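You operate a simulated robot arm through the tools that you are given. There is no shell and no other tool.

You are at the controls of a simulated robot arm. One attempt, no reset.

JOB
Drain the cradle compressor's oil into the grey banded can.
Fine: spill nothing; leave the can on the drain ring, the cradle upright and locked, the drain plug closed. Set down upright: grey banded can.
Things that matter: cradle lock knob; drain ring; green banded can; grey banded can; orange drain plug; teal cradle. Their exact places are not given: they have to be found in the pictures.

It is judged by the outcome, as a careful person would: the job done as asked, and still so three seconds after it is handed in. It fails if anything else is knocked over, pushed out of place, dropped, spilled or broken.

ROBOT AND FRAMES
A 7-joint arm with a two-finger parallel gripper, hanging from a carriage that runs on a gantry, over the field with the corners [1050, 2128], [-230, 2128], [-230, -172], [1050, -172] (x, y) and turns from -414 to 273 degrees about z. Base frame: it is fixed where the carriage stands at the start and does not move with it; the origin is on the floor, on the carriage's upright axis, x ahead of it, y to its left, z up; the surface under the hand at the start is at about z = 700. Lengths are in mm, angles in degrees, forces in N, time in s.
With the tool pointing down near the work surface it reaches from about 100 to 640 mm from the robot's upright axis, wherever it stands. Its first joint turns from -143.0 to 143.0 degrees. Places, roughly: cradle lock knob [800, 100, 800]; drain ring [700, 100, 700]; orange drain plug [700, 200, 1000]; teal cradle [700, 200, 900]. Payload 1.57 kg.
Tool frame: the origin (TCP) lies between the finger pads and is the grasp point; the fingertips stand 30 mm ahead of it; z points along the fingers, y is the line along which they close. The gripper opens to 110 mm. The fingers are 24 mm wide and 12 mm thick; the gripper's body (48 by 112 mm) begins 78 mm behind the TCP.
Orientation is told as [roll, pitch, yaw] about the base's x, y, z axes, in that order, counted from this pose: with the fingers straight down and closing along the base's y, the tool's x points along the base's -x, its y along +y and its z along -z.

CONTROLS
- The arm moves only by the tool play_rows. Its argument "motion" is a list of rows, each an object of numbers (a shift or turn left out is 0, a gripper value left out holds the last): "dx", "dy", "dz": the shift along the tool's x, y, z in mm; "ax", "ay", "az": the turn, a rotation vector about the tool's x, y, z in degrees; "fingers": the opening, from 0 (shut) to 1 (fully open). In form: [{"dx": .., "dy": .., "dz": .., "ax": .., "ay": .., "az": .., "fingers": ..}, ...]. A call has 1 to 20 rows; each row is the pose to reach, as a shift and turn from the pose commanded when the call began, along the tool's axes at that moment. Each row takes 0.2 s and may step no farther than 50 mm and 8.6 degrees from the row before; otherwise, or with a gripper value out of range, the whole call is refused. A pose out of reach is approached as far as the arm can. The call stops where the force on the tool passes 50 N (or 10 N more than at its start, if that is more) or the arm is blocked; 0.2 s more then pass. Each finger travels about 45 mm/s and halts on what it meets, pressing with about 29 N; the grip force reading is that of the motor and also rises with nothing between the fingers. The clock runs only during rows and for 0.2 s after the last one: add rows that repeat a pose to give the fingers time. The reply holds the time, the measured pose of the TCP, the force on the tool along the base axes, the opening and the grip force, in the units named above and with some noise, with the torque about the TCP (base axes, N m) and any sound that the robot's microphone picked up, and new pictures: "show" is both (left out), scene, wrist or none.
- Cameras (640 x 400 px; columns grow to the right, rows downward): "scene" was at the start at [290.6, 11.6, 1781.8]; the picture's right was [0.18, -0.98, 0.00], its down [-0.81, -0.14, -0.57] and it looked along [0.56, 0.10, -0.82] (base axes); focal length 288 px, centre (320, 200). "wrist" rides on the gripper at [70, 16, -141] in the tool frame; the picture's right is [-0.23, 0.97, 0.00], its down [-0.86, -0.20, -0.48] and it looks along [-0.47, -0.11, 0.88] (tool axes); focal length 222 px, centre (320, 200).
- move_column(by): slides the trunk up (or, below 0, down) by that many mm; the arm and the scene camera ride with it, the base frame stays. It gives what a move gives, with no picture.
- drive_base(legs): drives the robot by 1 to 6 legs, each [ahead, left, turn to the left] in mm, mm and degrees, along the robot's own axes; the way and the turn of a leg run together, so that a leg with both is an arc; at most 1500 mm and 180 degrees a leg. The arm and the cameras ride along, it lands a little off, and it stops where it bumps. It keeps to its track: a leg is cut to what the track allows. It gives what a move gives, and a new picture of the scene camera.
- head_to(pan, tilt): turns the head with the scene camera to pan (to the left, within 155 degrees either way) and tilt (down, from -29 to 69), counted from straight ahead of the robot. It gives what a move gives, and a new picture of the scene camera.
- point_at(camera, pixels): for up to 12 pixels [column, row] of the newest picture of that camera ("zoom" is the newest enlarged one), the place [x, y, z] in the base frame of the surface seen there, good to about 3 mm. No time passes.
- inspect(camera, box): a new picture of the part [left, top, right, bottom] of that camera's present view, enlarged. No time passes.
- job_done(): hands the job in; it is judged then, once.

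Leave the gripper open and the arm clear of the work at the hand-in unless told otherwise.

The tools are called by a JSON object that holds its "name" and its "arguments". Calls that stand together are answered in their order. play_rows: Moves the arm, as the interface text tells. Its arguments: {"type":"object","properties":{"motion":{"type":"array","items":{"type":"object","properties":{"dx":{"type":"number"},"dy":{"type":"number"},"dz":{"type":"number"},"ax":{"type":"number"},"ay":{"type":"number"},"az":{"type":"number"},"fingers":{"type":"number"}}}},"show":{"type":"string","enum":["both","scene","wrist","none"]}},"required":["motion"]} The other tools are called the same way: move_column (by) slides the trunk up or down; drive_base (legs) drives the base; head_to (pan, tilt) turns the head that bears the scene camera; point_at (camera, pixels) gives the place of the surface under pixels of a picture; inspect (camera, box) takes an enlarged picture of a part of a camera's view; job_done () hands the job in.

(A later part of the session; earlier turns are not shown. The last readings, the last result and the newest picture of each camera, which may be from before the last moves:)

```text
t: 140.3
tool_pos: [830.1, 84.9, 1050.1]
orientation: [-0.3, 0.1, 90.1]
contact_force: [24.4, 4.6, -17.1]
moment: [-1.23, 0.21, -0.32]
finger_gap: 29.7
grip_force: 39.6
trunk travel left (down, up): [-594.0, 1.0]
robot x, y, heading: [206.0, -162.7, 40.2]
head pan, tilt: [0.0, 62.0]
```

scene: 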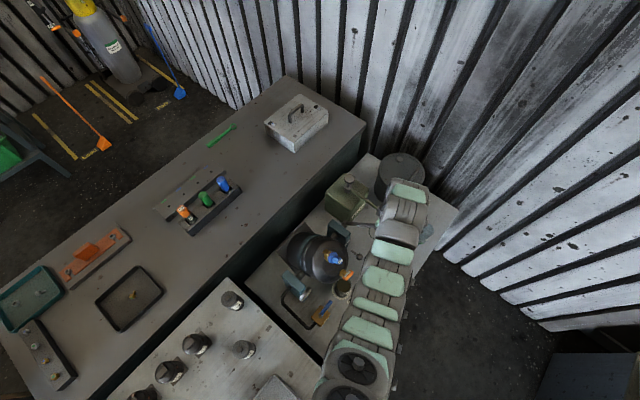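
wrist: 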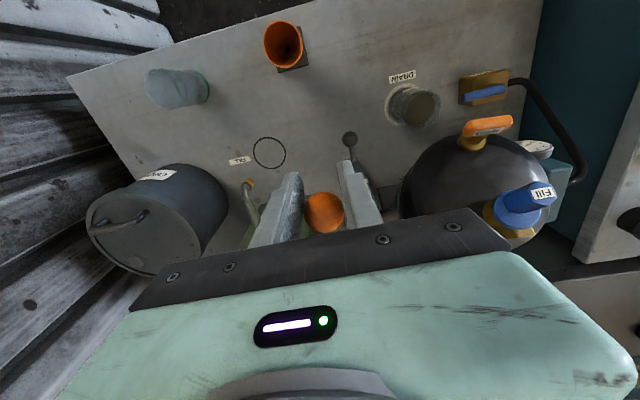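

It follows. I'll relieve the x force and continue to upright, slowing at the end at the original ball position (830, 246, 1100.5).

{"name": "play_rows", "arguments": {"motion": [{"dx": -6, "dy": -1.2, "dz": -4.7}, {"dx": -12, "dy": -1.2, "dz": -9.4}, {"dx": -24.5, "dy": -1.2, "dz": -17.9}, {"dx": -37.7, "dy": -1.2, "dz": -25.4}, {"dx": -51.3, "dy": -1.2, "dz": -32.1}, {"dx": -65.4, "dy": -1.2, "dz": -37.8}, {"dx": -79.8, "dy": -1.2, "dz": -42.5}, {"dx": -94.6, "dy": -1.2, "dz": -46.1}, {"dx": -109.5, "dy": -1.2, "dz": -48.8}, {"dx": -124.6, "dy": -1.2, "dz": -50.4}, {"dx": -135, "dy": -1.2, "dz": -50.8}, {"dx": -145, "dy": -1.2, "dz": -50.8}], "show": "both"}}

```text
t: 142.9
tool_pos: [829.9, 231.4, 1099.7]
orientation: [-0.3, 0.1, 90.0]
contact_force: [5.8, -5.3, 5.0]
moment: [-0.61, 0.15, -0.03]
finger_gap: 29.8
grip_force: 24.7
trunk travel left (down, up): [-594.0, 1.0]
robot x, y, heading: [207.5, -160.1, 40.3]
head pan, tilt: [0.0, 62.0]
```

scene: 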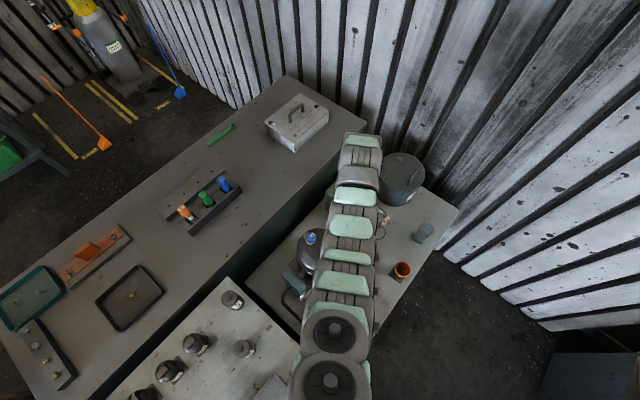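
wrist: 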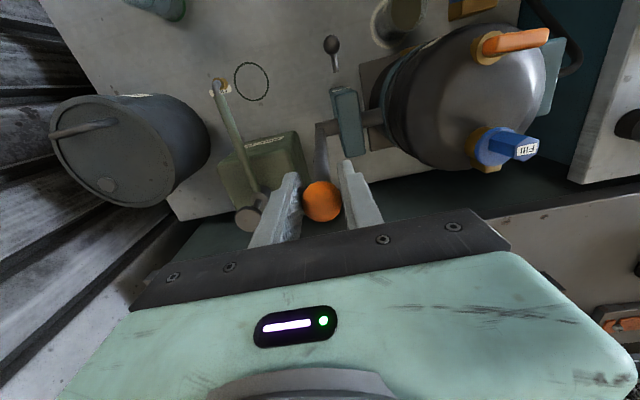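

15 mm left. I'll go slowly and watch for a stop.

{"name": "play_rows", "arguments": {"motion": [{"dx": -4}, {"dx": -8}, {"dx": -11.5, "dz": 0.3}], "show": "none"}}

{"name": "play_rows", "arguments": {"motion": [{"dx": -1.5, "dz": 0.1}, {"dx": -3, "dz": 0.2}], "show": "none"}}

```text
t: 143.7
tool_pos: [829.8, 241.0, 1097.8]
orientation: [-0.2, 0.0, 90.0]
contact_force: [6.6, -8.4, 3.9]
moment: [-1.1, 0.11, -0.05]
finger_gap: 29.9
grip_force: 39.8
trunk travel left (down, up): [-594.0, 1.0]
robot x, y, heading: [212.4, -160.6, 40.2]
head pan, tilt: [0.0, 62.0]
```

```text
t: 144.3
tool_pos: [829.4, 241.8, 1098.5]
orientation: [-0.1, 0.2, 90.1]
contact_force: [6.8, -15.7, 3.3]
moment: [0.75, 0.12, 0.13]
finger_gap: 29.5
grip_force: 38.9
trunk travel left (down, up): [-594.0, 1.0]
robot x, y, heading: [204.0, -165.1, 40.0]
head pan, tilt: [0.0, 62.0]
```

The y force rises to -16 N, maybe the upright stop. I'll check the ball's place in the fingers and the drum's attitude.

{"name": "play_rows", "arguments": {"motion": [{"dx": -1}, {"dx": -1.5}], "show": "wrist"}}

{"name": "inspect", "arguments": {"camera": "wrist", "box": [220, 80, 420, 240]}}

{"name": "inspect", "arguments": {"camera": "wrist", "box": [300, 0, 600, 200]}}

```text
t: 144.9
tool_pos: [830.2, 241.6, 1097.5]
orientation: [-0.1, 0.3, 89.9]
contact_force: [2.5, -25.8, 9.8]
moment: [0.6, 0.09, -0.07]
finger_gap: 29.6
grip_force: 39.5
trunk travel left (down, up): [-594.0, 1.0]
robot x, y, heading: [208.7, -161.1, 40.2]
head pan, tilt: [0.0, 62.0]
```

wrist: 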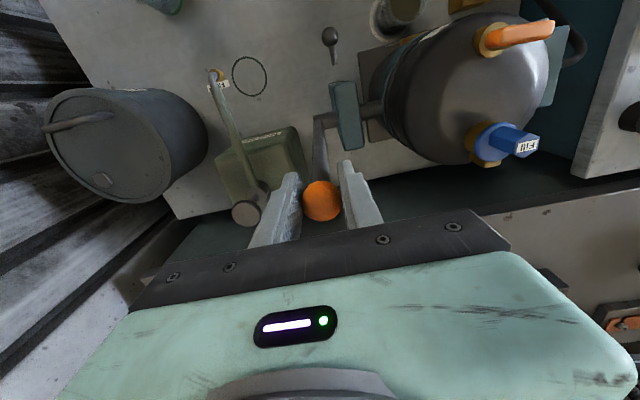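

```text
2.50 times, centred on (320, 160) of wrist
```

zoom: 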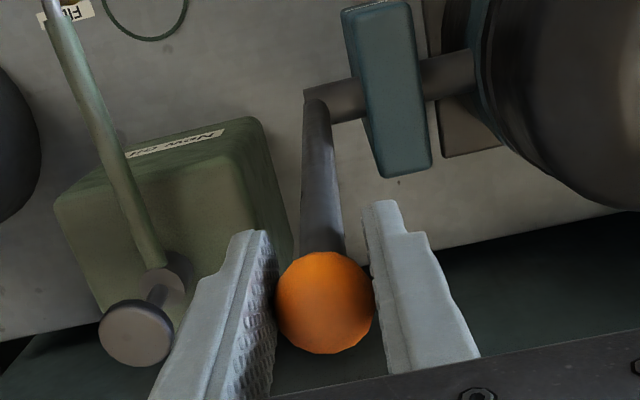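

```text
2.00 times, centred on (450, 100) of wrist
```

zoom: 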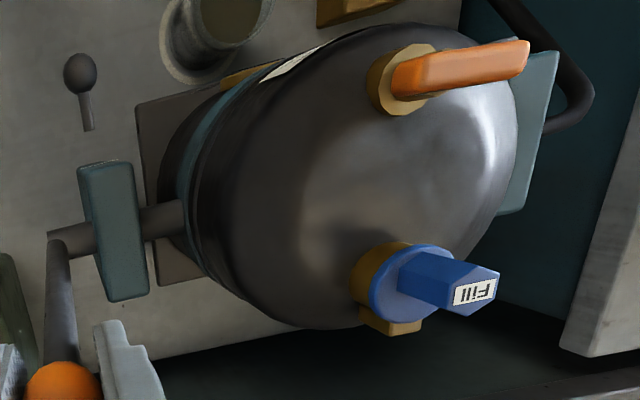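

The ball has slid about 5 mm in the fingers, so it's back at its original y ≈ 246.5, and the 26 N force shows the upright stop. I'll relax the push and release.

{"name": "play_rows", "arguments": {"motion": [{"dx": 1}, {"dx": 1.5}], "show": "none"}}

{"name": "play_rows", "arguments": {"motion": [{"fingers": 0.32}, {"fingers": 0.45}, {"fingers": 0.55}, {"fingers": 0.55}], "show": "none"}}

{"name": "play_rows", "arguments": {"motion": [{"dx": -5, "dz": -20}, {"dx": -5, "dz": -50}, {"dx": -5, "dz": -75}], "show": "both"}}

```text
t: 145.5
tool_pos: [830.3, 242.0, 1098.5]
orientation: [-0.3, 0.4, 90.0]
contact_force: [1.8, -23.7, 12.1]
moment: [-0.43, 0.16, -0.16]
finger_gap: 29.6
grip_force: 39.0
trunk travel left (down, up): [-594.0, 1.0]
robot x, y, heading: [210.1, -161.8, 40.4]
head pan, tilt: [0.0, 62.0]
```

```text
t: 146.5
tool_pos: [827.8, 247.2, 1097.7]
orientation: [-0.1, 0.0, 90.1]
contact_force: [0.0, 0.0, -0.7]
moment: [-0.01, -0.02, -0.01]
finger_gap: 60.5
grip_force: 0.0
trunk travel left (down, up): [-594.0, 1.0]
robot x, y, heading: [208.9, -166.2, 40.4]
head pan, tilt: [0.0, 62.0]
```

```text
t: 147.3
tool_pos: [827.1, 251.7, 1172.4]
orientation: [0.0, 0.0, 90.1]
contact_force: [0.6, 0.6, -0.7]
moment: [0.04, -0.01, 0.0]
finger_gap: 60.3
grip_force: 0.1
trunk travel left (down, up): [-594.0, 1.0]
robot x, y, heading: [206.5, -162.6, 40.4]
head pan, tilt: [0.0, 62.0]
```

scene: 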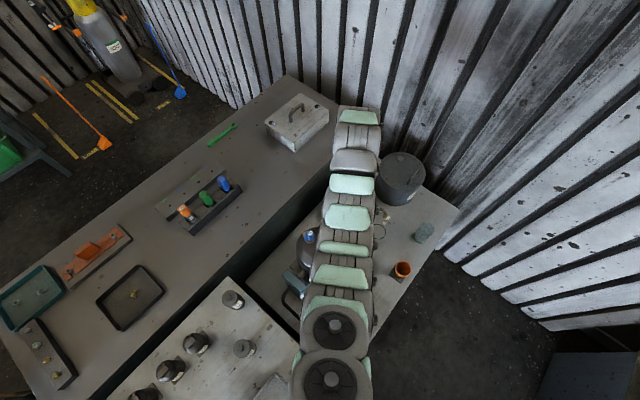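
wrist: 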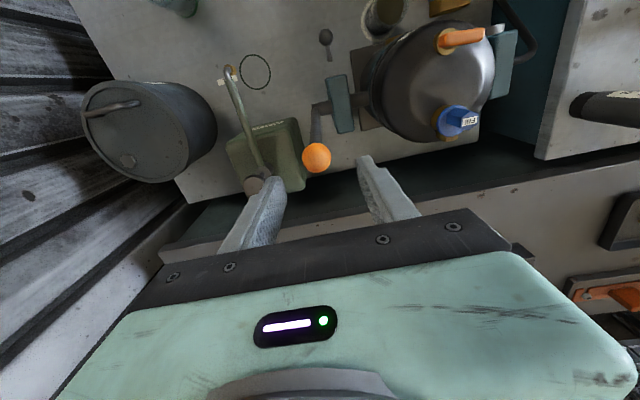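

The lever ball is back at (830, 247), exactly its starting place, so the cradle is upright. Next I push the lock knob back in. I'll move to the pre-knob pose: (786, 54, 1052), lean 45°.

{"name": "play_rows", "arguments": {"motion": [{"dx": 45, "dy": 7}, {"dx": 90, "dy": 14}, {"dx": 135, "dy": 21}, {"dx": 180, "dy": 28}, {"dx": 183, "dy": 30, "dz": 20, "ay": -7.5}, {"dx": 186, "dy": 32, "dz": 40, "ay": -15}, {"dx": 189, "dy": 34, "dz": 60, "ay": -22.5}, {"dx": 192, "dy": 36, "dz": 80, "ay": -30}, {"dx": 195, "dy": 38, "dz": 100, "ay": -37.5}, {"dx": 197.7, "dy": 41, "dz": 120, "ay": -45}], "show": "none"}}

{"name": "move_column", "arguments": {"by": -189}}

{"name": "play_rows", "arguments": {"motion": [{"dx": 0}], "show": "both"}}

```text
t: 149.5
tool_pos: [788.0, 52.5, 1052.3]
orientation: [-0.3, -45.1, 90.4]
contact_force: [0.7, 0.3, -0.4]
moment: [-0.06, 0.03, 0.05]
finger_gap: 60.5
grip_force: 0.0
trunk travel left (down, up): [-594.0, 1.0]
robot x, y, heading: [208.5, -165.7, 40.1]
head pan, tilt: [0.0, 62.0]
```

```text
t: 151.6
tool_pos: [788.0, 51.7, 864.8]
orientation: [-0.1, -45.0, 90.3]
contact_force: [-0.3, 0.6, 0.5]
moment: [0.02, 0.02, 0.02]
finger_gap: 60.3
grip_force: 0.1
trunk travel left (down, up): [-405.0, 190.0]
robot x, y, heading: [206.2, -163.5, 40.0]
head pan, tilt: [0.0, 62.0]
```

```text
t: 151.9
tool_pos: [787.0, 53.6, 864.5]
orientation: [-0.1, -45.0, 90.2]
contact_force: [-1.1, -0.4, 0.2]
moment: [0.0, -0.04, -0.05]
finger_gap: 60.6
grip_force: 0.0
trunk travel left (down, up): [-405.0, 190.0]
robot x, y, heading: [208.9, -163.3, 40.4]
head pan, tilt: [0.0, 62.0]
```

scene: 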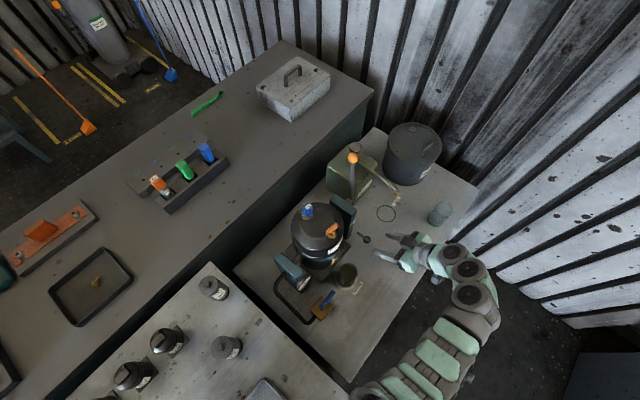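
wrist: 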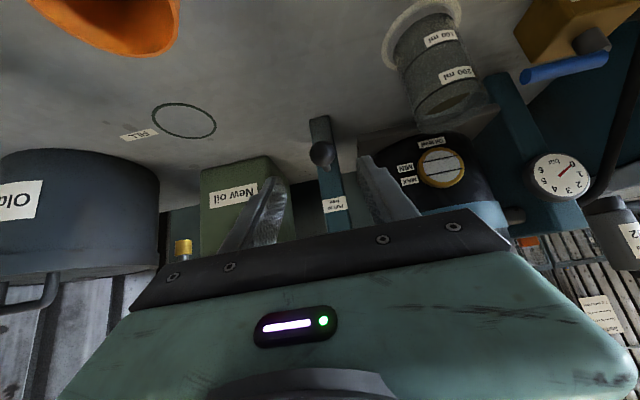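

I'll check the sight glass and measure the knob.

{"name": "inspect", "arguments": {"camera": "wrist", "box": [300, 110, 480, 230]}}

{"name": "point_at", "arguments": {"camera": "wrist", "pixels": [[321, 154], [315, 154], [327, 154], [321, 148], [321, 160]]}}

{"name": "inspect", "arguments": {"camera": "scene", "box": [290, 190, 390, 310]}}

```text
3.33 times, centred on (390, 170) of wrist
```

zoom: 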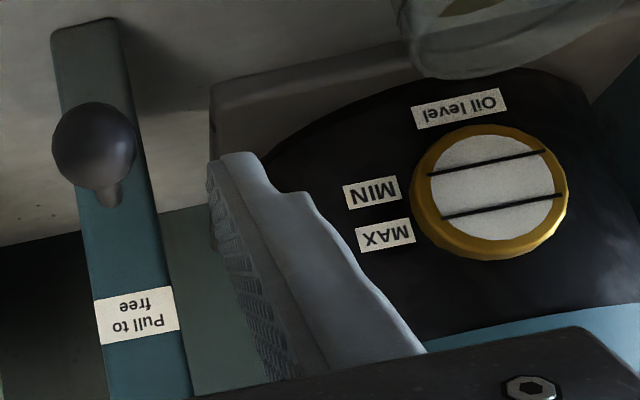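

```text
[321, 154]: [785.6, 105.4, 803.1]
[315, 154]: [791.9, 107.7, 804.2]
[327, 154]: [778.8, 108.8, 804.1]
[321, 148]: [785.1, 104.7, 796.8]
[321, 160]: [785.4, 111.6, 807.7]
```

```text
3.33 times, centred on (340, 250) of scene
```

zoom: 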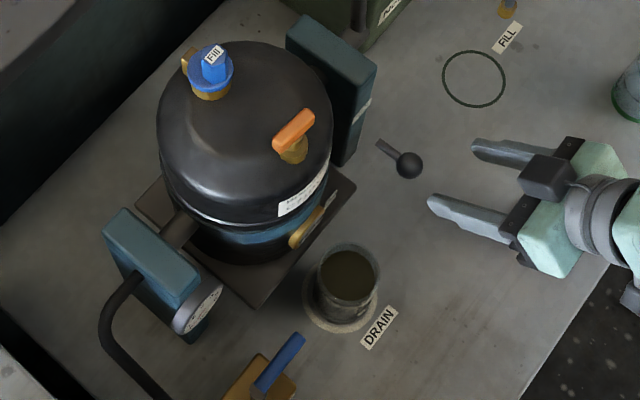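

The sight glass is empty: all oil is out, and the can holds it with no spill visible. I'll approach the knob (centre about (785, 118, 799)) along the tool axis and grip it.

{"name": "play_rows", "arguments": {"motion": [{"dy": 1, "dz": 30}, {"dy": 2, "dz": 60}, {"dy": 2, "dz": 80}, {"dy": 2, "dz": 92}], "show": "wrist"}}

{"name": "inspect", "arguments": {"camera": "wrist", "box": [240, 100, 420, 240]}}

```text
t: 152.9
tool_pos: [785.6, 118.8, 799.4]
orientation: [-0.1, -45.1, 90.2]
contact_force: [0.1, -0.8, -0.3]
moment: [0.02, 0.01, 0.02]
finger_gap: 60.3
grip_force: 0.0
trunk travel left (down, up): [-405.0, 190.0]
robot x, y, heading: [206.8, -162.9, 40.1]
head pan, tilt: [0.0, 62.0]
```

wrist: 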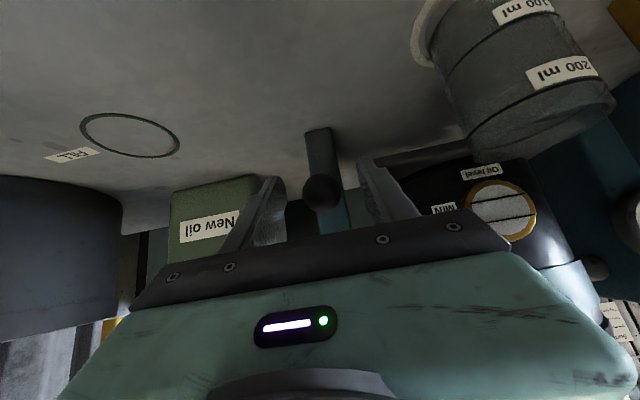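

```text
2.86 times, centred on (330, 170) of wrist
```

zoom: 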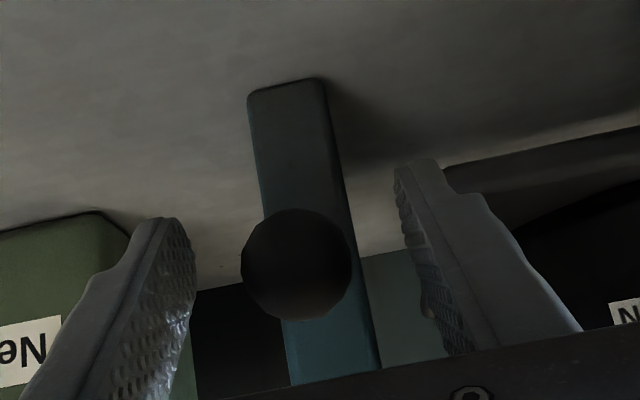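

The ball is at the TCP. I'll close, then push along +y.

{"name": "play_rows", "arguments": {"motion": [{"fingers": 0.4}, {"fingers": 0.25}, {"fingers": 0.15}, {"fingers": 0.15}, {"fingers": 0.15}], "show": "none"}}

{"name": "play_rows", "arguments": {"motion": [{"dx": -3.5, "dz": 3.5}, {"dx": -7.1, "dz": 7.1}, {"dx": -10.6, "dz": 10.6}], "show": "none"}}

```text
t: 154.2
tool_pos: [784.9, 118.7, 799.0]
orientation: [0.0, -45.0, 90.2]
contact_force: [-6.6, -0.7, 1.8]
moment: [0.03, 0.04, 0.01]
finger_gap: 27.5
grip_force: 38.0
trunk travel left (down, up): [-405.0, 190.0]
robot x, y, heading: [205.9, -164.4, 40.0]
head pan, tilt: [0.0, 62.0]
```

```text
t: 154.9
tool_pos: [785.5, 132.2, 799.1]
orientation: [0.0, -44.8, 90.0]
contact_force: [1.4, 0.0, -16.0]
moment: [0.15, 0.01, -0.07]
finger_gap: 27.6
grip_force: 37.8
trunk travel left (down, up): [-405.0, 190.0]
robot x, y, heading: [209.3, -163.1, 39.9]
head pan, tilt: [0.0, 62.0]
```

It moves in. I'll push further to the original y ≈ 142 and watch for the stop.

{"name": "play_rows", "arguments": {"motion": [{"dx": -2.8, "dz": 2.8}, {"dx": -5.6, "dz": 5.6}], "show": "none"}}

{"name": "play_rows", "arguments": {"motion": [{"dx": -1.4, "dz": 1.4}, {"dx": -2.4, "dz": 2.4}], "show": "none"}}

```text
t: 155.6
tool_pos: [784.7, 140.0, 799.5]
orientation: [-0.2, -44.9, 90.2]
contact_force: [1.3, 0.6, -13.9]
moment: [-0.7, -0.09, 0.0]
finger_gap: 27.6
grip_force: 38.0
trunk travel left (down, up): [-405.0, 190.0]
robot x, y, heading: [204.8, -164.9, 40.2]
head pan, tilt: [0.0, 62.0]
```

```text
t: 156.2
tool_pos: [785.0, 144.0, 798.6]
orientation: [-0.2, -44.8, 90.1]
contact_force: [2.6, 0.1, -17.3]
moment: [0.7, -0.02, 0.03]
finger_gap: 27.7
grip_force: 37.8
trunk travel left (down, up): [-405.0, 190.0]
robot x, y, heading: [207.1, -163.8, 40.3]
head pan, tilt: [0.0, 62.0]
```

TCP y = 144, past the original 142. I'll press 2 to 3 mm more to make sure it's seated, then look.

{"name": "play_rows", "arguments": {"motion": [{"dx": -1.1, "dz": 1.1}, {"dx": -2.1, "dz": 2.1}], "show": "wrist"}}

{"name": "inspect", "arguments": {"camera": "wrist", "box": [240, 100, 420, 240]}}

{"name": "inspect", "arguments": {"camera": "scene", "box": [330, 200, 400, 270]}}

```text
t: 156.8
tool_pos: [784.2, 143.3, 799.3]
orientation: [0.0, -44.8, 90.1]
contact_force: [-0.2, -7.8, -7.9]
moment: [0.36, 0.01, -0.07]
finger_gap: 27.6
grip_force: 38.0
trunk travel left (down, up): [-405.0, 190.0]
robot x, y, heading: [205.5, -165.9, 40.1]
head pan, tilt: [0.0, 62.0]
```

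wrist: 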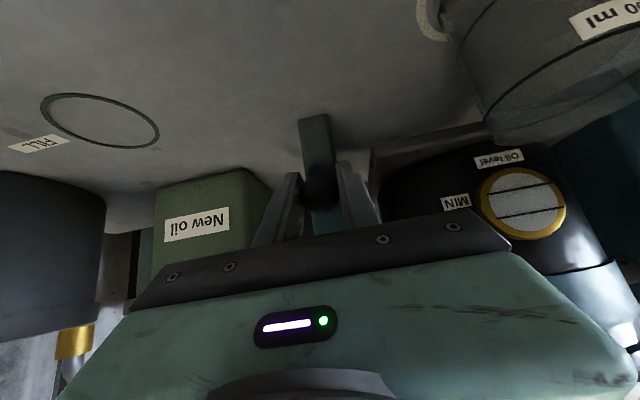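

```text
2.86 times, centred on (330, 170) of wrist
```

zoom: 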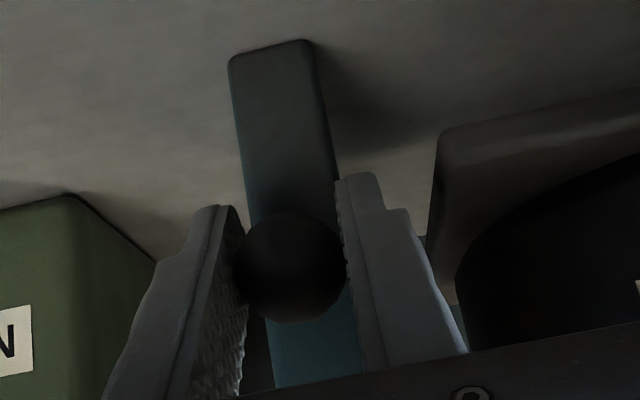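

```text
5.71 times, centred on (365, 235) of scene
```

zoom: 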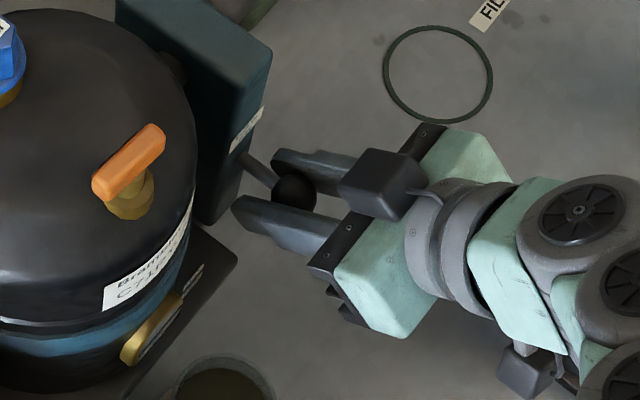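

The stem meets the block again and the y force shows it's seated. I'll release and back off, then compare the knob's position with the original.

{"name": "play_rows", "arguments": {"motion": [{"fingers": 0.3}, {"fingers": 0.45}, {"fingers": 0.55}, {"fingers": 0.55}], "show": "none"}}

{"name": "play_rows", "arguments": {"motion": [{"dz": -25}, {"dz": -60}, {"dz": -95}, {"dz": -120}], "show": "both"}}

{"name": "inspect", "arguments": {"camera": "wrist", "box": [290, 110, 390, 230]}}

```text
t: 157.8
tool_pos: [785.5, 147.4, 800.3]
orientation: [-0.1, -45.1, 90.2]
contact_force: [0.8, -0.1, 0.3]
moment: [-0.04, 0.0, -0.02]
finger_gap: 60.4
grip_force: 0.0
trunk travel left (down, up): [-405.0, 190.0]
robot x, y, heading: [207.2, -161.5, 40.3]
head pan, tilt: [0.0, 62.0]
```

```text
t: 158.8
tool_pos: [786.6, 64.5, 886.4]
orientation: [-0.1, -45.0, 90.2]
contact_force: [0.0, -0.5, 0.3]
moment: [-0.04, 0.0, -0.02]
finger_gap: 60.5
grip_force: 0.1
trunk travel left (down, up): [-405.0, 190.0]
robot x, y, heading: [207.7, -162.7, 40.2]
head pan, tilt: [0.0, 62.0]
```

scene: 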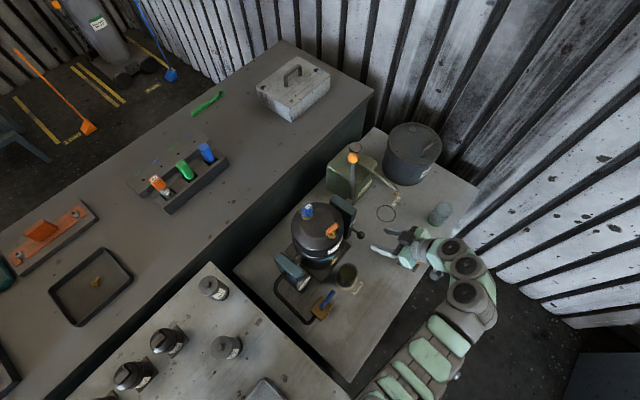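
wrist: 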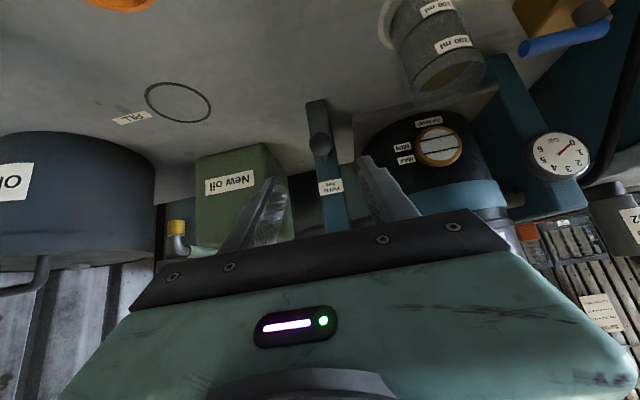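

```text
3.33 times, centred on (340, 170) of wrist
```

zoom: 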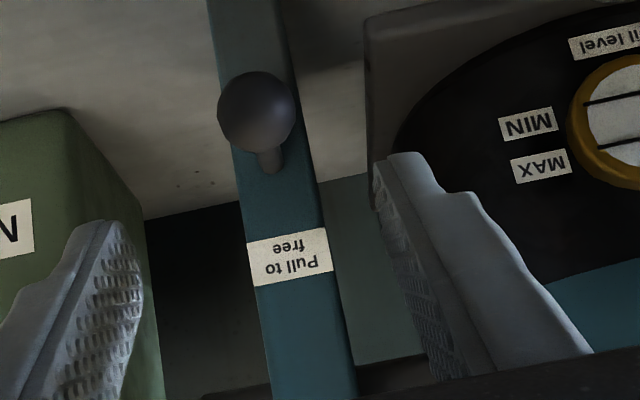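

{"name": "point_at", "arguments": {"camera": "zoom", "pixels": [[256, 112], [235, 112], [277, 112], [256, 90], [256, 135], [268, 165], [290, 255]]}}

{"name": "inspect", "arguments": {"camera": "scene", "box": [290, 190, 390, 310]}}

```text
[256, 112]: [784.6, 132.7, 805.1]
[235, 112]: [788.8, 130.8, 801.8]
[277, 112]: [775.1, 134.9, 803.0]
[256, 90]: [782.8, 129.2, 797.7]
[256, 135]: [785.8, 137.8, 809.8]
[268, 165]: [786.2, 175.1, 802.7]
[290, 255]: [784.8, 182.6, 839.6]
```

```text
3.33 times, centred on (340, 250) of scene
```

zoom: 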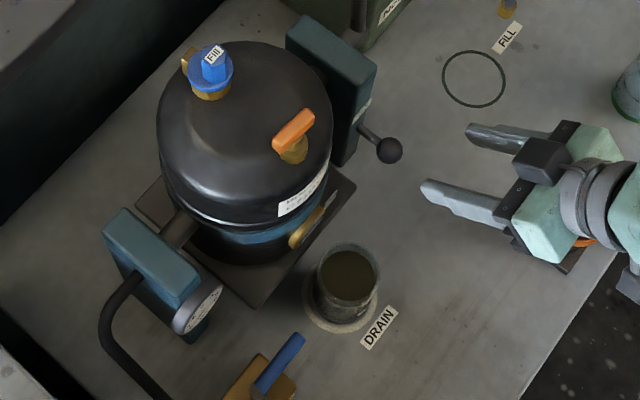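

The knob is back in its original place (ball front at y ≈ 131), so the cradle is locked. Now I'll close the drain plug: raise the trunk, drive back to x ≈ 110, and turn the tool vertical with yaw 183.

{"name": "move_column", "arguments": {"by": 189}}

{"name": "drive_base", "arguments": {"legs": [[-74, 62.5, 0]]}}

```text
t: 160.8
tool_pos: [787.3, 63.8, 1074.4]
orientation: [-0.2, -44.9, 90.2]
contact_force: [0.0, 0.3, -0.3]
moment: [0.03, -0.01, 0.0]
finger_gap: 60.5
grip_force: 0.0
trunk travel left (down, up): [-594.0, 1.0]
robot x, y, heading: [207.4, -163.6, 40.0]
head pan, tilt: [0.0, 62.0]
```

```text
t: 162.0
tool_pos: [691.4, 64.7, 1073.9]
orientation: [-0.1, -44.9, 90.2]
contact_force: [-0.3, -0.3, -0.9]
moment: [0.0, -0.05, 0.0]
finger_gap: 60.3
grip_force: 0.1
trunk travel left (down, up): [-594.0, 1.0]
robot x, y, heading: [111.5, -165.4, 40.5]
head pan, tilt: [0.0, 62.0]
```

scene: 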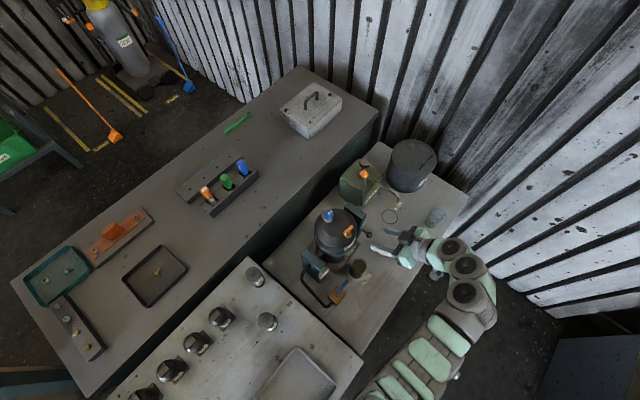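

Reorient to vertical, yaw 183, at about (695, 52, 1088).

{"name": "play_rows", "arguments": {"motion": [{"dx": 0, "dy": -0.3, "dz": -3, "ax": -3.02, "ay": 2.87, "az": -7.31}, {"dx": 0, "dy": -0.6, "dz": -6, "ax": -6.05, "ay": 5.75, "az": -14.6}, {"dx": 0, "dy": -1, "dz": -9, "ax": -9.07, "ay": 8.62, "az": -21.9}, {"dx": 0, "dy": -1.3, "dz": -12, "ax": -12.1, "ay": 11.5, "az": -29.2}, {"dx": 0, "dy": -1.6, "dz": -15, "ax": -15.1, "ay": 14.4, "az": -36.5}, {"dx": 0, "dy": -2, "dz": -17, "ax": -18.15, "ay": 17.25, "az": -43.85}, {"dx": 0, "dy": -2.3, "dz": -18, "ax": -21.2, "ay": 20.1, "az": -51.2}, {"dx": 0, "dy": -2.6, "dz": -19, "ax": -24.2, "ay": 23, "az": -58.5}, {"dx": 0, "dy": -3, "dz": -19, "ax": -27.2, "ay": 25.9, "az": -65.8}, {"dx": 0, "dy": -3.3, "dz": -19, "ax": -30.25, "ay": 28.75, "az": -73.1}, {"dx": 0, "dy": -3.6, "dz": -19, "ax": -33.3, "ay": 31.6, "az": -80.4}, {"dx": -0.7, "dy": -4, "dz": -19, "ax": -36.3, "ay": 34.5, "az": -87.7}], "show": "both"}}

```text
t: 164.6
tool_pos: [693.3, 52.1, 1088.4]
orientation: [0.1, 0.1, -176.8]
contact_force: [0.4, -0.7, 0.4]
moment: [0.0, 0.02, -0.01]
finger_gap: 60.4
grip_force: 0.0
trunk travel left (down, up): [-594.0, 1.0]
robot x, y, heading: [110.1, -166.4, 40.1]
head pan, tilt: [0.0, 62.0]
```

scene: 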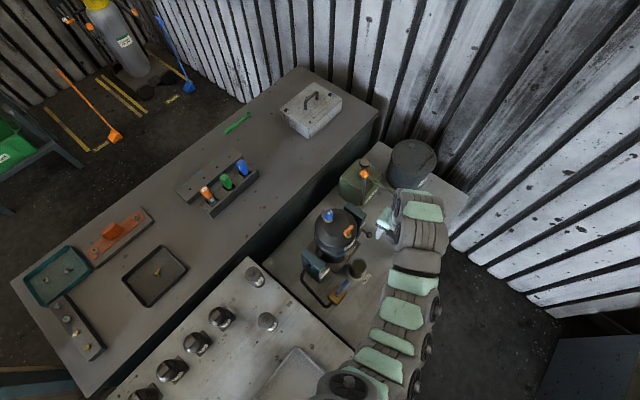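
wrist: 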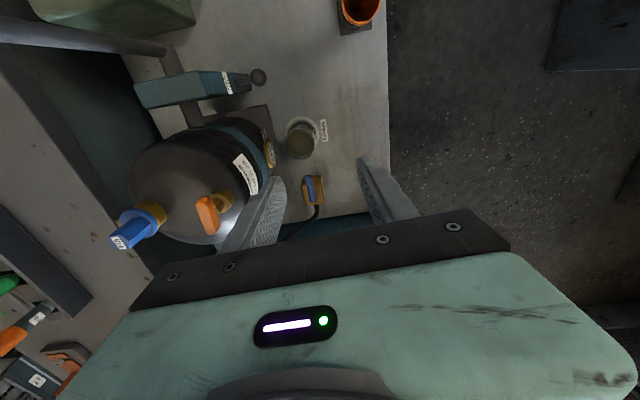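

I'll move above the handle at (659.5, 178.5), turning the tool to 176° to match the handle's angle.

{"name": "play_rows", "arguments": {"motion": [{"dx": -9, "dy": -43, "az": 2.4}, {"dx": -18, "dy": -86, "az": 4.8}, {"dx": -26.7, "dy": -128.1, "az": 7}], "show": "wrist"}}

{"name": "inspect", "arguments": {"camera": "wrist", "box": [240, 100, 400, 240]}}

```text
t: 165.4
tool_pos: [661.7, 178.9, 1087.8]
orientation: [0.2, 0.1, 175.9]
contact_force: [0.2, -0.5, 0.0]
moment: [0.04, 0.03, 0.01]
finger_gap: 60.6
grip_force: 0.0
trunk travel left (down, up): [-594.0, 1.0]
robot x, y, heading: [109.5, -165.1, 40.1]
head pan, tilt: [0.0, 62.0]
```

wrist: 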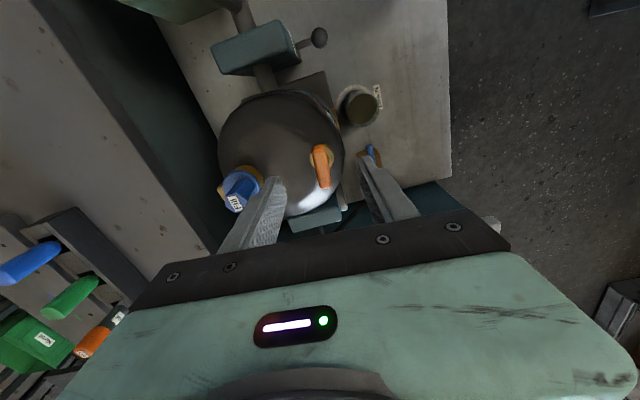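

```text
2.86 times, centred on (320, 170) of wrist
```

zoom: 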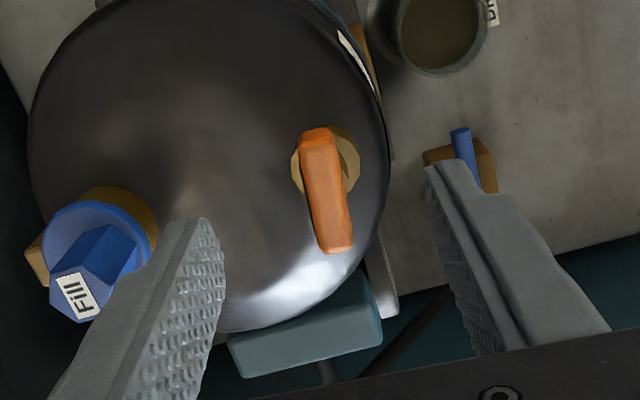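

The handle is well between the fingers. I'll descend to z ≈ 1045, shifting 1.5 mm in -y.

{"name": "play_rows", "arguments": {"motion": [{"dy": 0.8, "dz": 14}, {"dy": 1.5, "dz": 28}, {"dy": 1.5, "dz": 43}], "show": "wrist"}}

{"name": "inspect", "arguments": {"camera": "wrist", "box": [240, 100, 400, 240]}}

```text
t: 166.2
tool_pos: [663.0, 177.2, 1043.7]
orientation: [0.0, 0.1, 176.1]
contact_force: [-1.1, 0.6, -0.1]
moment: [-0.01, -0.01, 0.01]
finger_gap: 60.6
grip_force: 0.1
trunk travel left (down, up): [-594.0, 1.0]
robot x, y, heading: [107.3, -164.1, 40.2]
head pan, tilt: [0.0, 62.0]
```

wrist: 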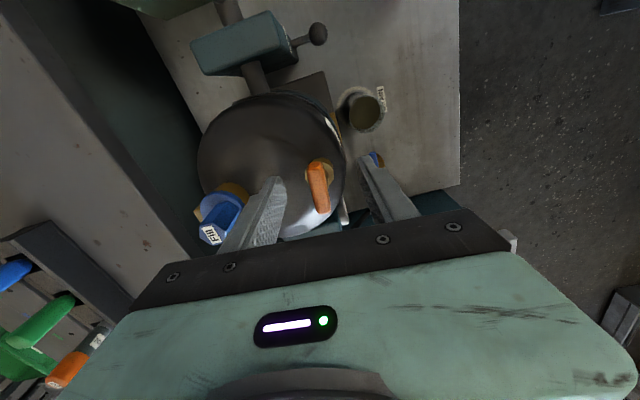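

```text
2.86 times, centred on (320, 170) of wrist
```

zoom: 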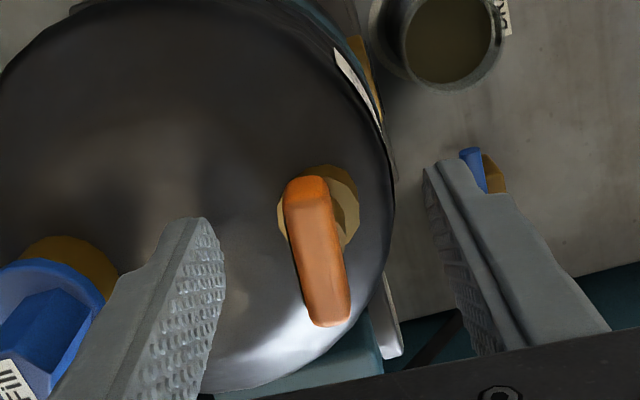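

Centred. Closing on the handle.

{"name": "play_rows", "arguments": {"motion": [{"fingers": 0.4}, {"fingers": 0.25}, {"fingers": 0.12}, {"fingers": 0.05}, {"fingers": 0.05}], "show": "none"}}

{"name": "play_rows", "arguments": {"motion": [{"az": 7}, {"az": 14}, {"az": 21}, {"az": 28}], "show": "none"}}

```text
t: 167.4
tool_pos: [662.7, 176.9, 1045.5]
orientation: [0.0, 0.1, 176.1]
contact_force: [1.6, 4.0, -1.2]
moment: [0.03, -0.15, 0.01]
finger_gap: 15.9
grip_force: 30.7
trunk travel left (down, up): [-594.0, 1.0]
robot x, y, heading: [111.9, -161.9, 39.9]
head pan, tilt: [0.0, 62.0]
```

```text
t: 168.4
tool_pos: [661.5, 175.9, 1044.8]
orientation: [-0.1, 0.1, 147.9]
contact_force: [4.6, 3.8, -11.7]
moment: [0.31, -0.08, 0.02]
finger_gap: 15.6
grip_force: 31.1
trunk travel left (down, up): [-594.0, 1.0]
robot x, y, heading: [110.9, -164.8, 40.4]
head pan, tilt: [0.0, 62.0]
```

It turns clockwise smoothly. Continue.

{"name": "play_rows", "arguments": {"motion": [{"az": 8}, {"az": 16}, {"az": 24}, {"az": 32}, {"az": 40}], "show": "none"}}

{"name": "play_rows", "arguments": {"motion": [{"az": 8}, {"az": 16}, {"az": 24}, {"az": 32}, {"az": 40}], "show": "none"}}

```text
t: 169.6
tool_pos: [661.4, 175.4, 1044.0]
orientation: [0.0, 0.1, 108.0]
contact_force: [-1.4, -1.2, -6.3]
moment: [-0.31, 0.16, 0.01]
finger_gap: 15.5
grip_force: 31.5
trunk travel left (down, up): [-594.0, 1.0]
robot x, y, heading: [113.9, -162.7, 40.6]
head pan, tilt: [0.0, 62.0]
```

```text
t: 170.8
tool_pos: [659.1, 176.5, 1044.1]
orientation: [0.0, 0.0, 68.0]
contact_force: [-19.9, -13.1, 24.0]
moment: [-0.33, 0.79, 0.07]
finger_gap: 15.6
grip_force: 31.5
trunk travel left (down, up): [-594.0, 1.0]
robot x, y, heading: [110.8, -163.8, 40.4]
head pan, tilt: [0.0, 62.0]
```

Offset forces are growing, so I'll relieve them (move -x, -y and up slightly) and then continue.

{"name": "play_rows", "arguments": {"motion": [{"dx": 0.8, "dy": 0.6, "dz": -0.8}], "show": "none"}}

{"name": "play_rows", "arguments": {"motion": [{"az": 8}, {"az": 16}, {"az": 24}, {"az": 32}], "show": "none"}}

```text
t: 171.2
tool_pos: [658.3, 175.9, 1044.2]
orientation: [-0.1, 0.1, 68.0]
contact_force: [-7.3, -5.8, 4.3]
moment: [-0.4, 0.35, 0.05]
finger_gap: 15.5
grip_force: 30.9
trunk travel left (down, up): [-594.0, 1.0]
robot x, y, heading: [111.5, -162.9, 40.3]
head pan, tilt: [0.0, 62.0]
```

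```text
t: 172.2
tool_pos: [659.3, 176.4, 1044.3]
orientation: [0.0, 0.0, 35.9]
contact_force: [-6.7, -1.3, -10.3]
moment: [0.21, 0.21, 0.02]
finger_gap: 15.6
grip_force: 31.4
trunk travel left (down, up): [-594.0, 1.0]
robot x, y, heading: [107.4, -164.8, 40.3]
head pan, tilt: [0.0, 62.0]
```

Now about 36°. Continue toward 0 and feel for the closed stop.

{"name": "play_rows", "arguments": {"motion": [{"az": 8}, {"az": 16}, {"az": 24}, {"az": 31}], "show": "none"}}

{"name": "play_rows", "arguments": {"motion": [{"az": 3}, {"az": 6}], "show": "none"}}

```text
t: 173.2
tool_pos: [657.0, 178.8, 1044.8]
orientation: [0.1, 0.0, 5.0]
contact_force: [-6.6, 5.4, -13.9]
moment: [0.0, 0.17, 0.02]
finger_gap: 15.7
grip_force: 31.2
trunk travel left (down, up): [-594.0, 1.0]
robot x, y, heading: [111.8, -161.9, 40.2]
head pan, tilt: [0.0, 62.0]
```

```text
t: 173.8
tool_pos: [656.9, 177.3, 1045.3]
orientation: [0.0, 0.0, -0.9]
contact_force: [-7.4, 5.9, -8.1]
moment: [0.33, 0.18, 0.23]
finger_gap: 15.7
grip_force: 31.2
trunk travel left (down, up): [-594.0, 1.0]
robot x, y, heading: [109.3, -166.7, 40.3]
head pan, tilt: [0.0, 62.0]
```

Resistance (+0.23 N·m) begins at about 0°, the closed stop. I'll snug it 5° more to be sure.

{"name": "play_rows", "arguments": {"motion": [{"az": 2.5}, {"az": 5}, {"az": 5}], "show": "wrist"}}

{"name": "inspect", "arguments": {"camera": "wrist", "box": [240, 100, 400, 240]}}

```text
t: 174.6
tool_pos: [657.5, 179.1, 1044.9]
orientation: [0.1, -0.1, -5.9]
contact_force: [-6.3, 10.0, -11.7]
moment: [0.4, 0.26, 0.09]
finger_gap: 15.8
grip_force: 31.3
trunk travel left (down, up): [-594.0, 1.0]
robot x, y, heading: [109.6, -164.3, 40.1]
head pan, tilt: [0.0, 62.0]
```

wrist: 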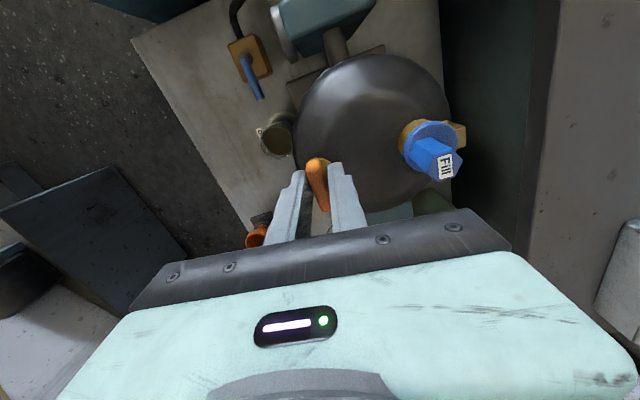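

```text
2.86 times, centred on (320, 170) of wrist
```

zoom: 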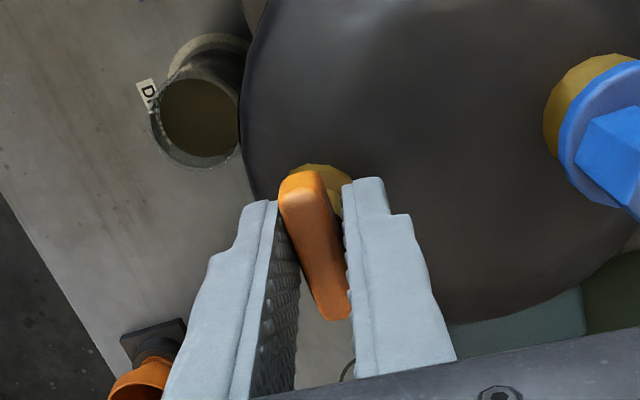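

The torque is low (0.09) and the bar still follows. I'll turn a bit more to find the firm stop.

{"name": "play_rows", "arguments": {"motion": [{"az": 3}, {"az": 6}, {"az": 8}], "show": "none"}}

```text
t: 175.4
tool_pos: [658.5, 178.3, 1044.8]
orientation: [0.0, 0.0, -13.9]
contact_force: [-1.5, 9.1, -15.7]
moment: [0.14, 0.11, 1.2]
finger_gap: 17.3
grip_force: 32.3
trunk travel left (down, up): [-594.0, 1.0]
robot x, y, heading: [110.5, -164.1, 40.2]
head pan, tilt: [0.0, 62.0]
```

A firm stop: 1.2 N·m and the fingers start to spread. So it's fully closed. I'll open the fingers right here, without turning back, so the handle stays closed.

{"name": "play_rows", "arguments": {"motion": [{"fingers": 0.25}, {"fingers": 0.4}, {"fingers": 0.55}, {"fingers": 0.55}], "show": "none"}}

{"name": "play_rows", "arguments": {"motion": [{"dz": -20}, {"dz": -45}], "show": "both"}}

{"name": "inspect", "arguments": {"camera": "wrist", "box": [220, 60, 400, 240]}}

```text
t: 176.4
tool_pos: [659.4, 177.4, 1045.4]
orientation: [0.0, -0.1, -13.9]
contact_force: [1.1, 1.0, 0.2]
moment: [0.0, 0.01, 0.02]
finger_gap: 60.2
grip_force: 0.0
trunk travel left (down, up): [-594.0, 1.0]
robot x, y, heading: [114.2, -160.5, 40.4]
head pan, tilt: [0.0, 62.0]
```

```text
t: 177.0
tool_pos: [659.2, 181.1, 1090.1]
orientation: [0.1, 0.1, -13.7]
contact_force: [-1.0, 1.9, 0.1]
moment: [-0.18, -0.12, 0.01]
finger_gap: 60.4
grip_force: 0.0
trunk travel left (down, up): [-594.0, 1.0]
robot x, y, heading: [110.6, -165.7, 40.2]
head pan, tilt: [0.0, 62.0]
```

scene: 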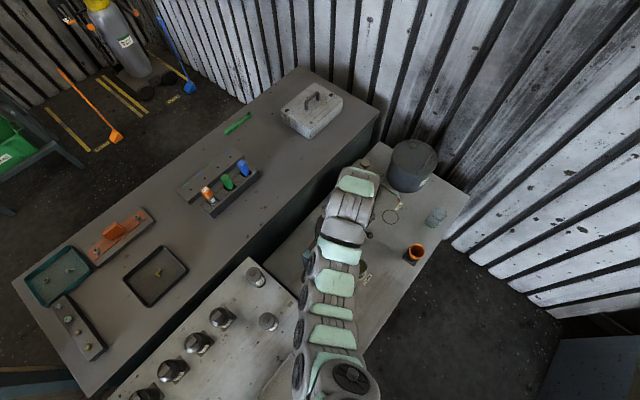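
wrist: 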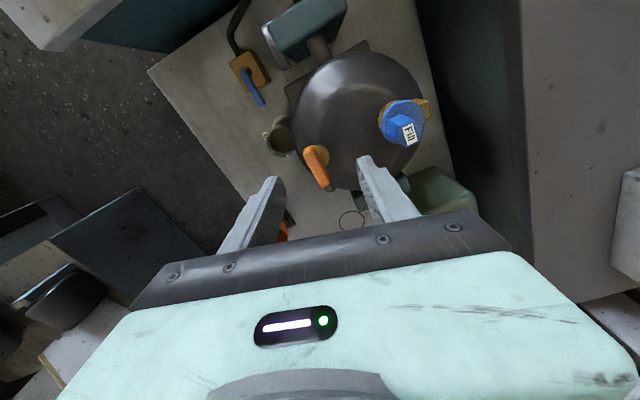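

```text
2.22 times, centred on (310, 150) of wrist
```

zoom: 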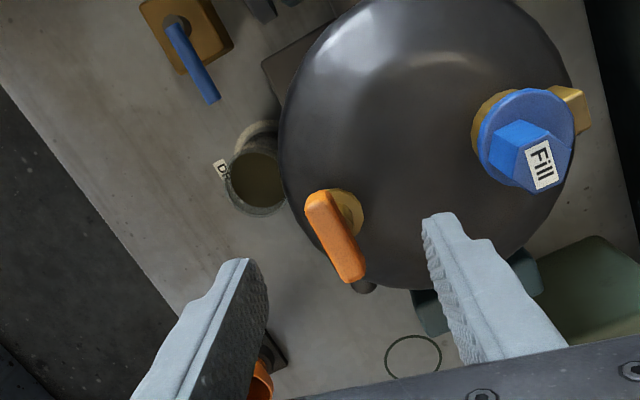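

The plug handle is released. I'll check its angle against the original (bar along x) and move the arm away.

{"name": "point_at", "arguments": {"camera": "zoom", "pixels": [[319, 200], [334, 235], [350, 272], [326, 238], [342, 232]]}}

{"name": "play_rows", "arguments": {"motion": [{"dx": -8, "dy": -43, "dz": -5}, {"dx": -16, "dy": -86, "dz": -5}, {"dx": -24, "dy": -125, "dz": -5}], "show": "both"}}

{"name": "inspect", "arguments": {"camera": "scene", "box": [300, 180, 400, 300]}}

```text
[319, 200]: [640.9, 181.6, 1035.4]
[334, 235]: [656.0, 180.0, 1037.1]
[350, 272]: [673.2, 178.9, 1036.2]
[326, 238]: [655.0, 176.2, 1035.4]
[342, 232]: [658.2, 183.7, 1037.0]
```

```text
t: 177.8
tool_pos: [653.7, 48.5, 1097.1]
orientation: [0.0, -0.1, -14.0]
contact_force: [-0.4, 0.0, 0.4]
moment: [-0.04, -0.01, 0.0]
finger_gap: 60.5
grip_force: 0.1
trunk travel left (down, up): [-594.0, 1.0]
robot x, y, heading: [108.4, -167.9, 40.2]
head pan, tilt: [0.0, 62.0]
```

scene: 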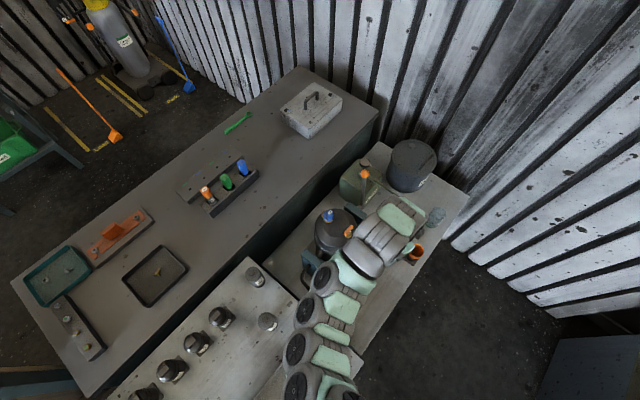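
wrist: 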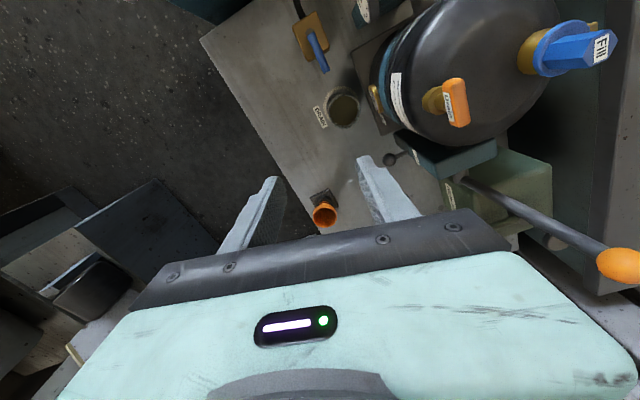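

```text
3.33 times, centred on (350, 240) of scene
```

zoom: 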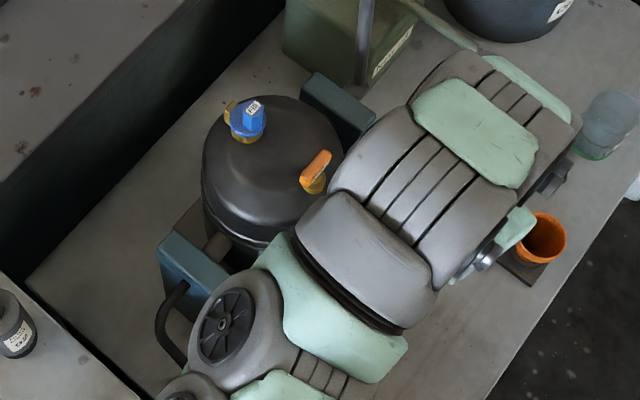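

The handle is back along x with the "Drain" label facing the front, at its closed stop. Now I'll swing the carriage clockwise to bring the arm over the open floor, clear of the work, and inspect everything.

{"name": "drive_base", "arguments": {"legs": [[0, 0, -60]]}}

{"name": "head_to", "arguments": {"pan": 50, "tilt": 55}}

```text
t: 180.8
tool_pos: [562.6, -531.9, 1095.9]
orientation: [0.0, -0.1, -74.5]
contact_force: [0.0, 0.0, 0.3]
moment: [-0.03, -0.01, 0.01]
finger_gap: 60.5
grip_force: 0.0
trunk travel left (down, up): [-594.0, 1.0]
robot x, y, heading: [111.1, -164.5, -20.6]
head pan, tilt: [0.0, 62.0]
```

scene: 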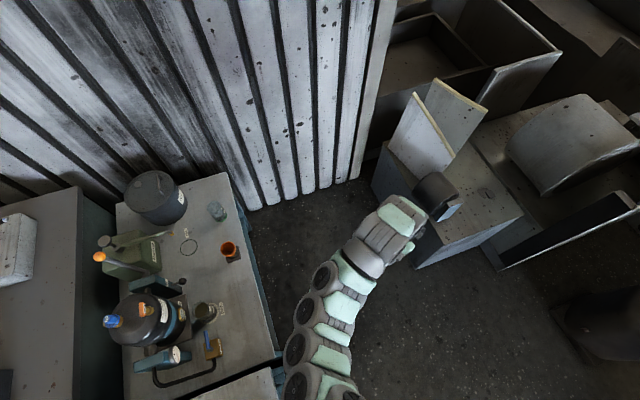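

```text
t: 182.0
tool_pos: [562.3, -531.7, 1095.3]
orientation: [0.0, -0.1, -74.6]
contact_force: [0.0, -0.1, 0.2]
moment: [0.01, -0.03, 0.02]
finger_gap: 60.4
grip_force: 0.1
trunk travel left (down, up): [-594.0, 1.0]
robot x, y, heading: [112.2, -165.7, -20.5]
head pan, tilt: [50.0, 55.0]
```

scene: 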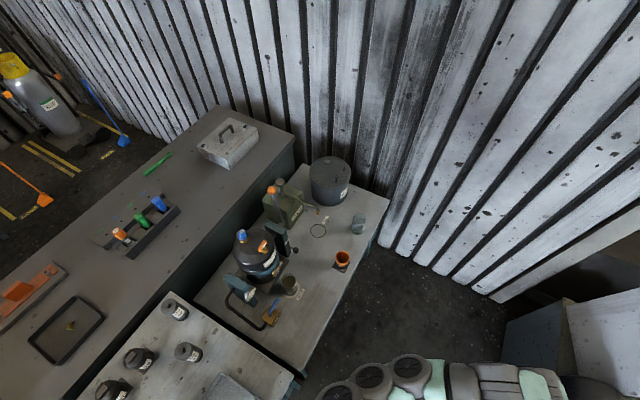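

Clear view. I'll enlarge the compressor, can and knob for the final check.

{"name": "inspect", "arguments": {"camera": "scene", "box": [215, 215, 325, 335]}}

{"name": "inspect", "arguments": {"camera": "scene", "box": [265, 265, 320, 325]}}

{"name": "inspect", "arguments": {"camera": "scene", "box": [250, 225, 310, 275]}}

{"name": "inspect", "arguments": {"camera": "scene", "box": [250, 150, 390, 280]}}

```text
3.33 times, centred on (270, 275) of scene
```

zoom: 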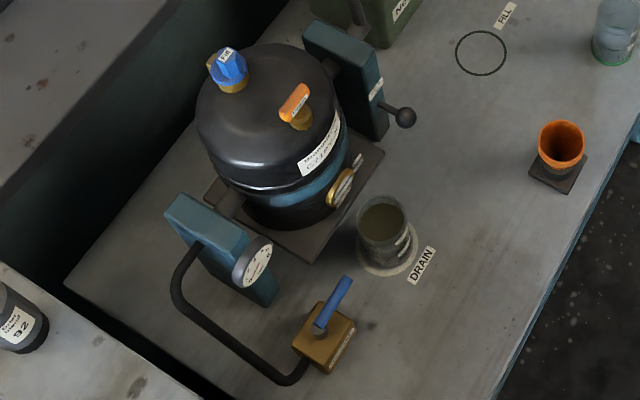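

```text
6.67 times, centred on (292, 295) of scene
```

zoom: 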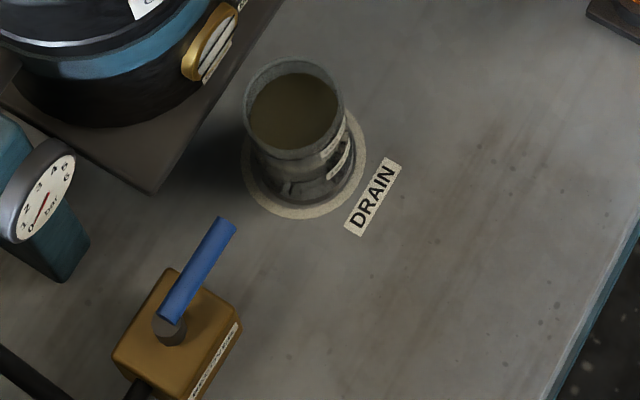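

```text
8.00 times, centred on (280, 250) of scene
```

zoom: 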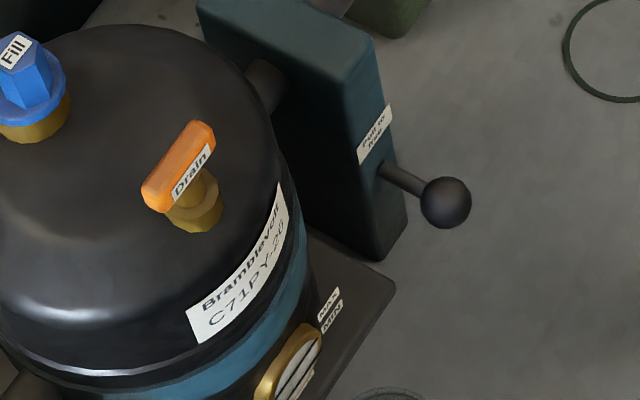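

```text
3.08 times, centred on (320, 215) of scene
```

zoom: 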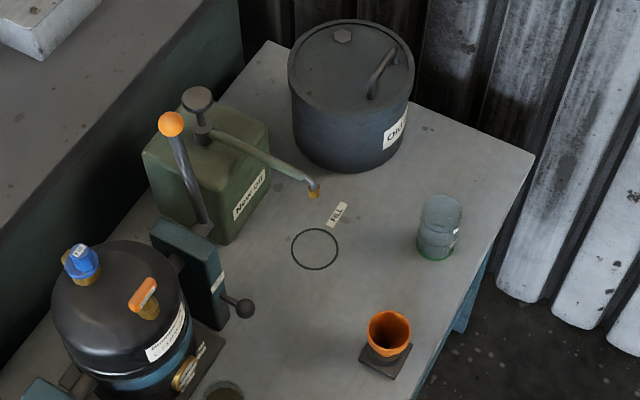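

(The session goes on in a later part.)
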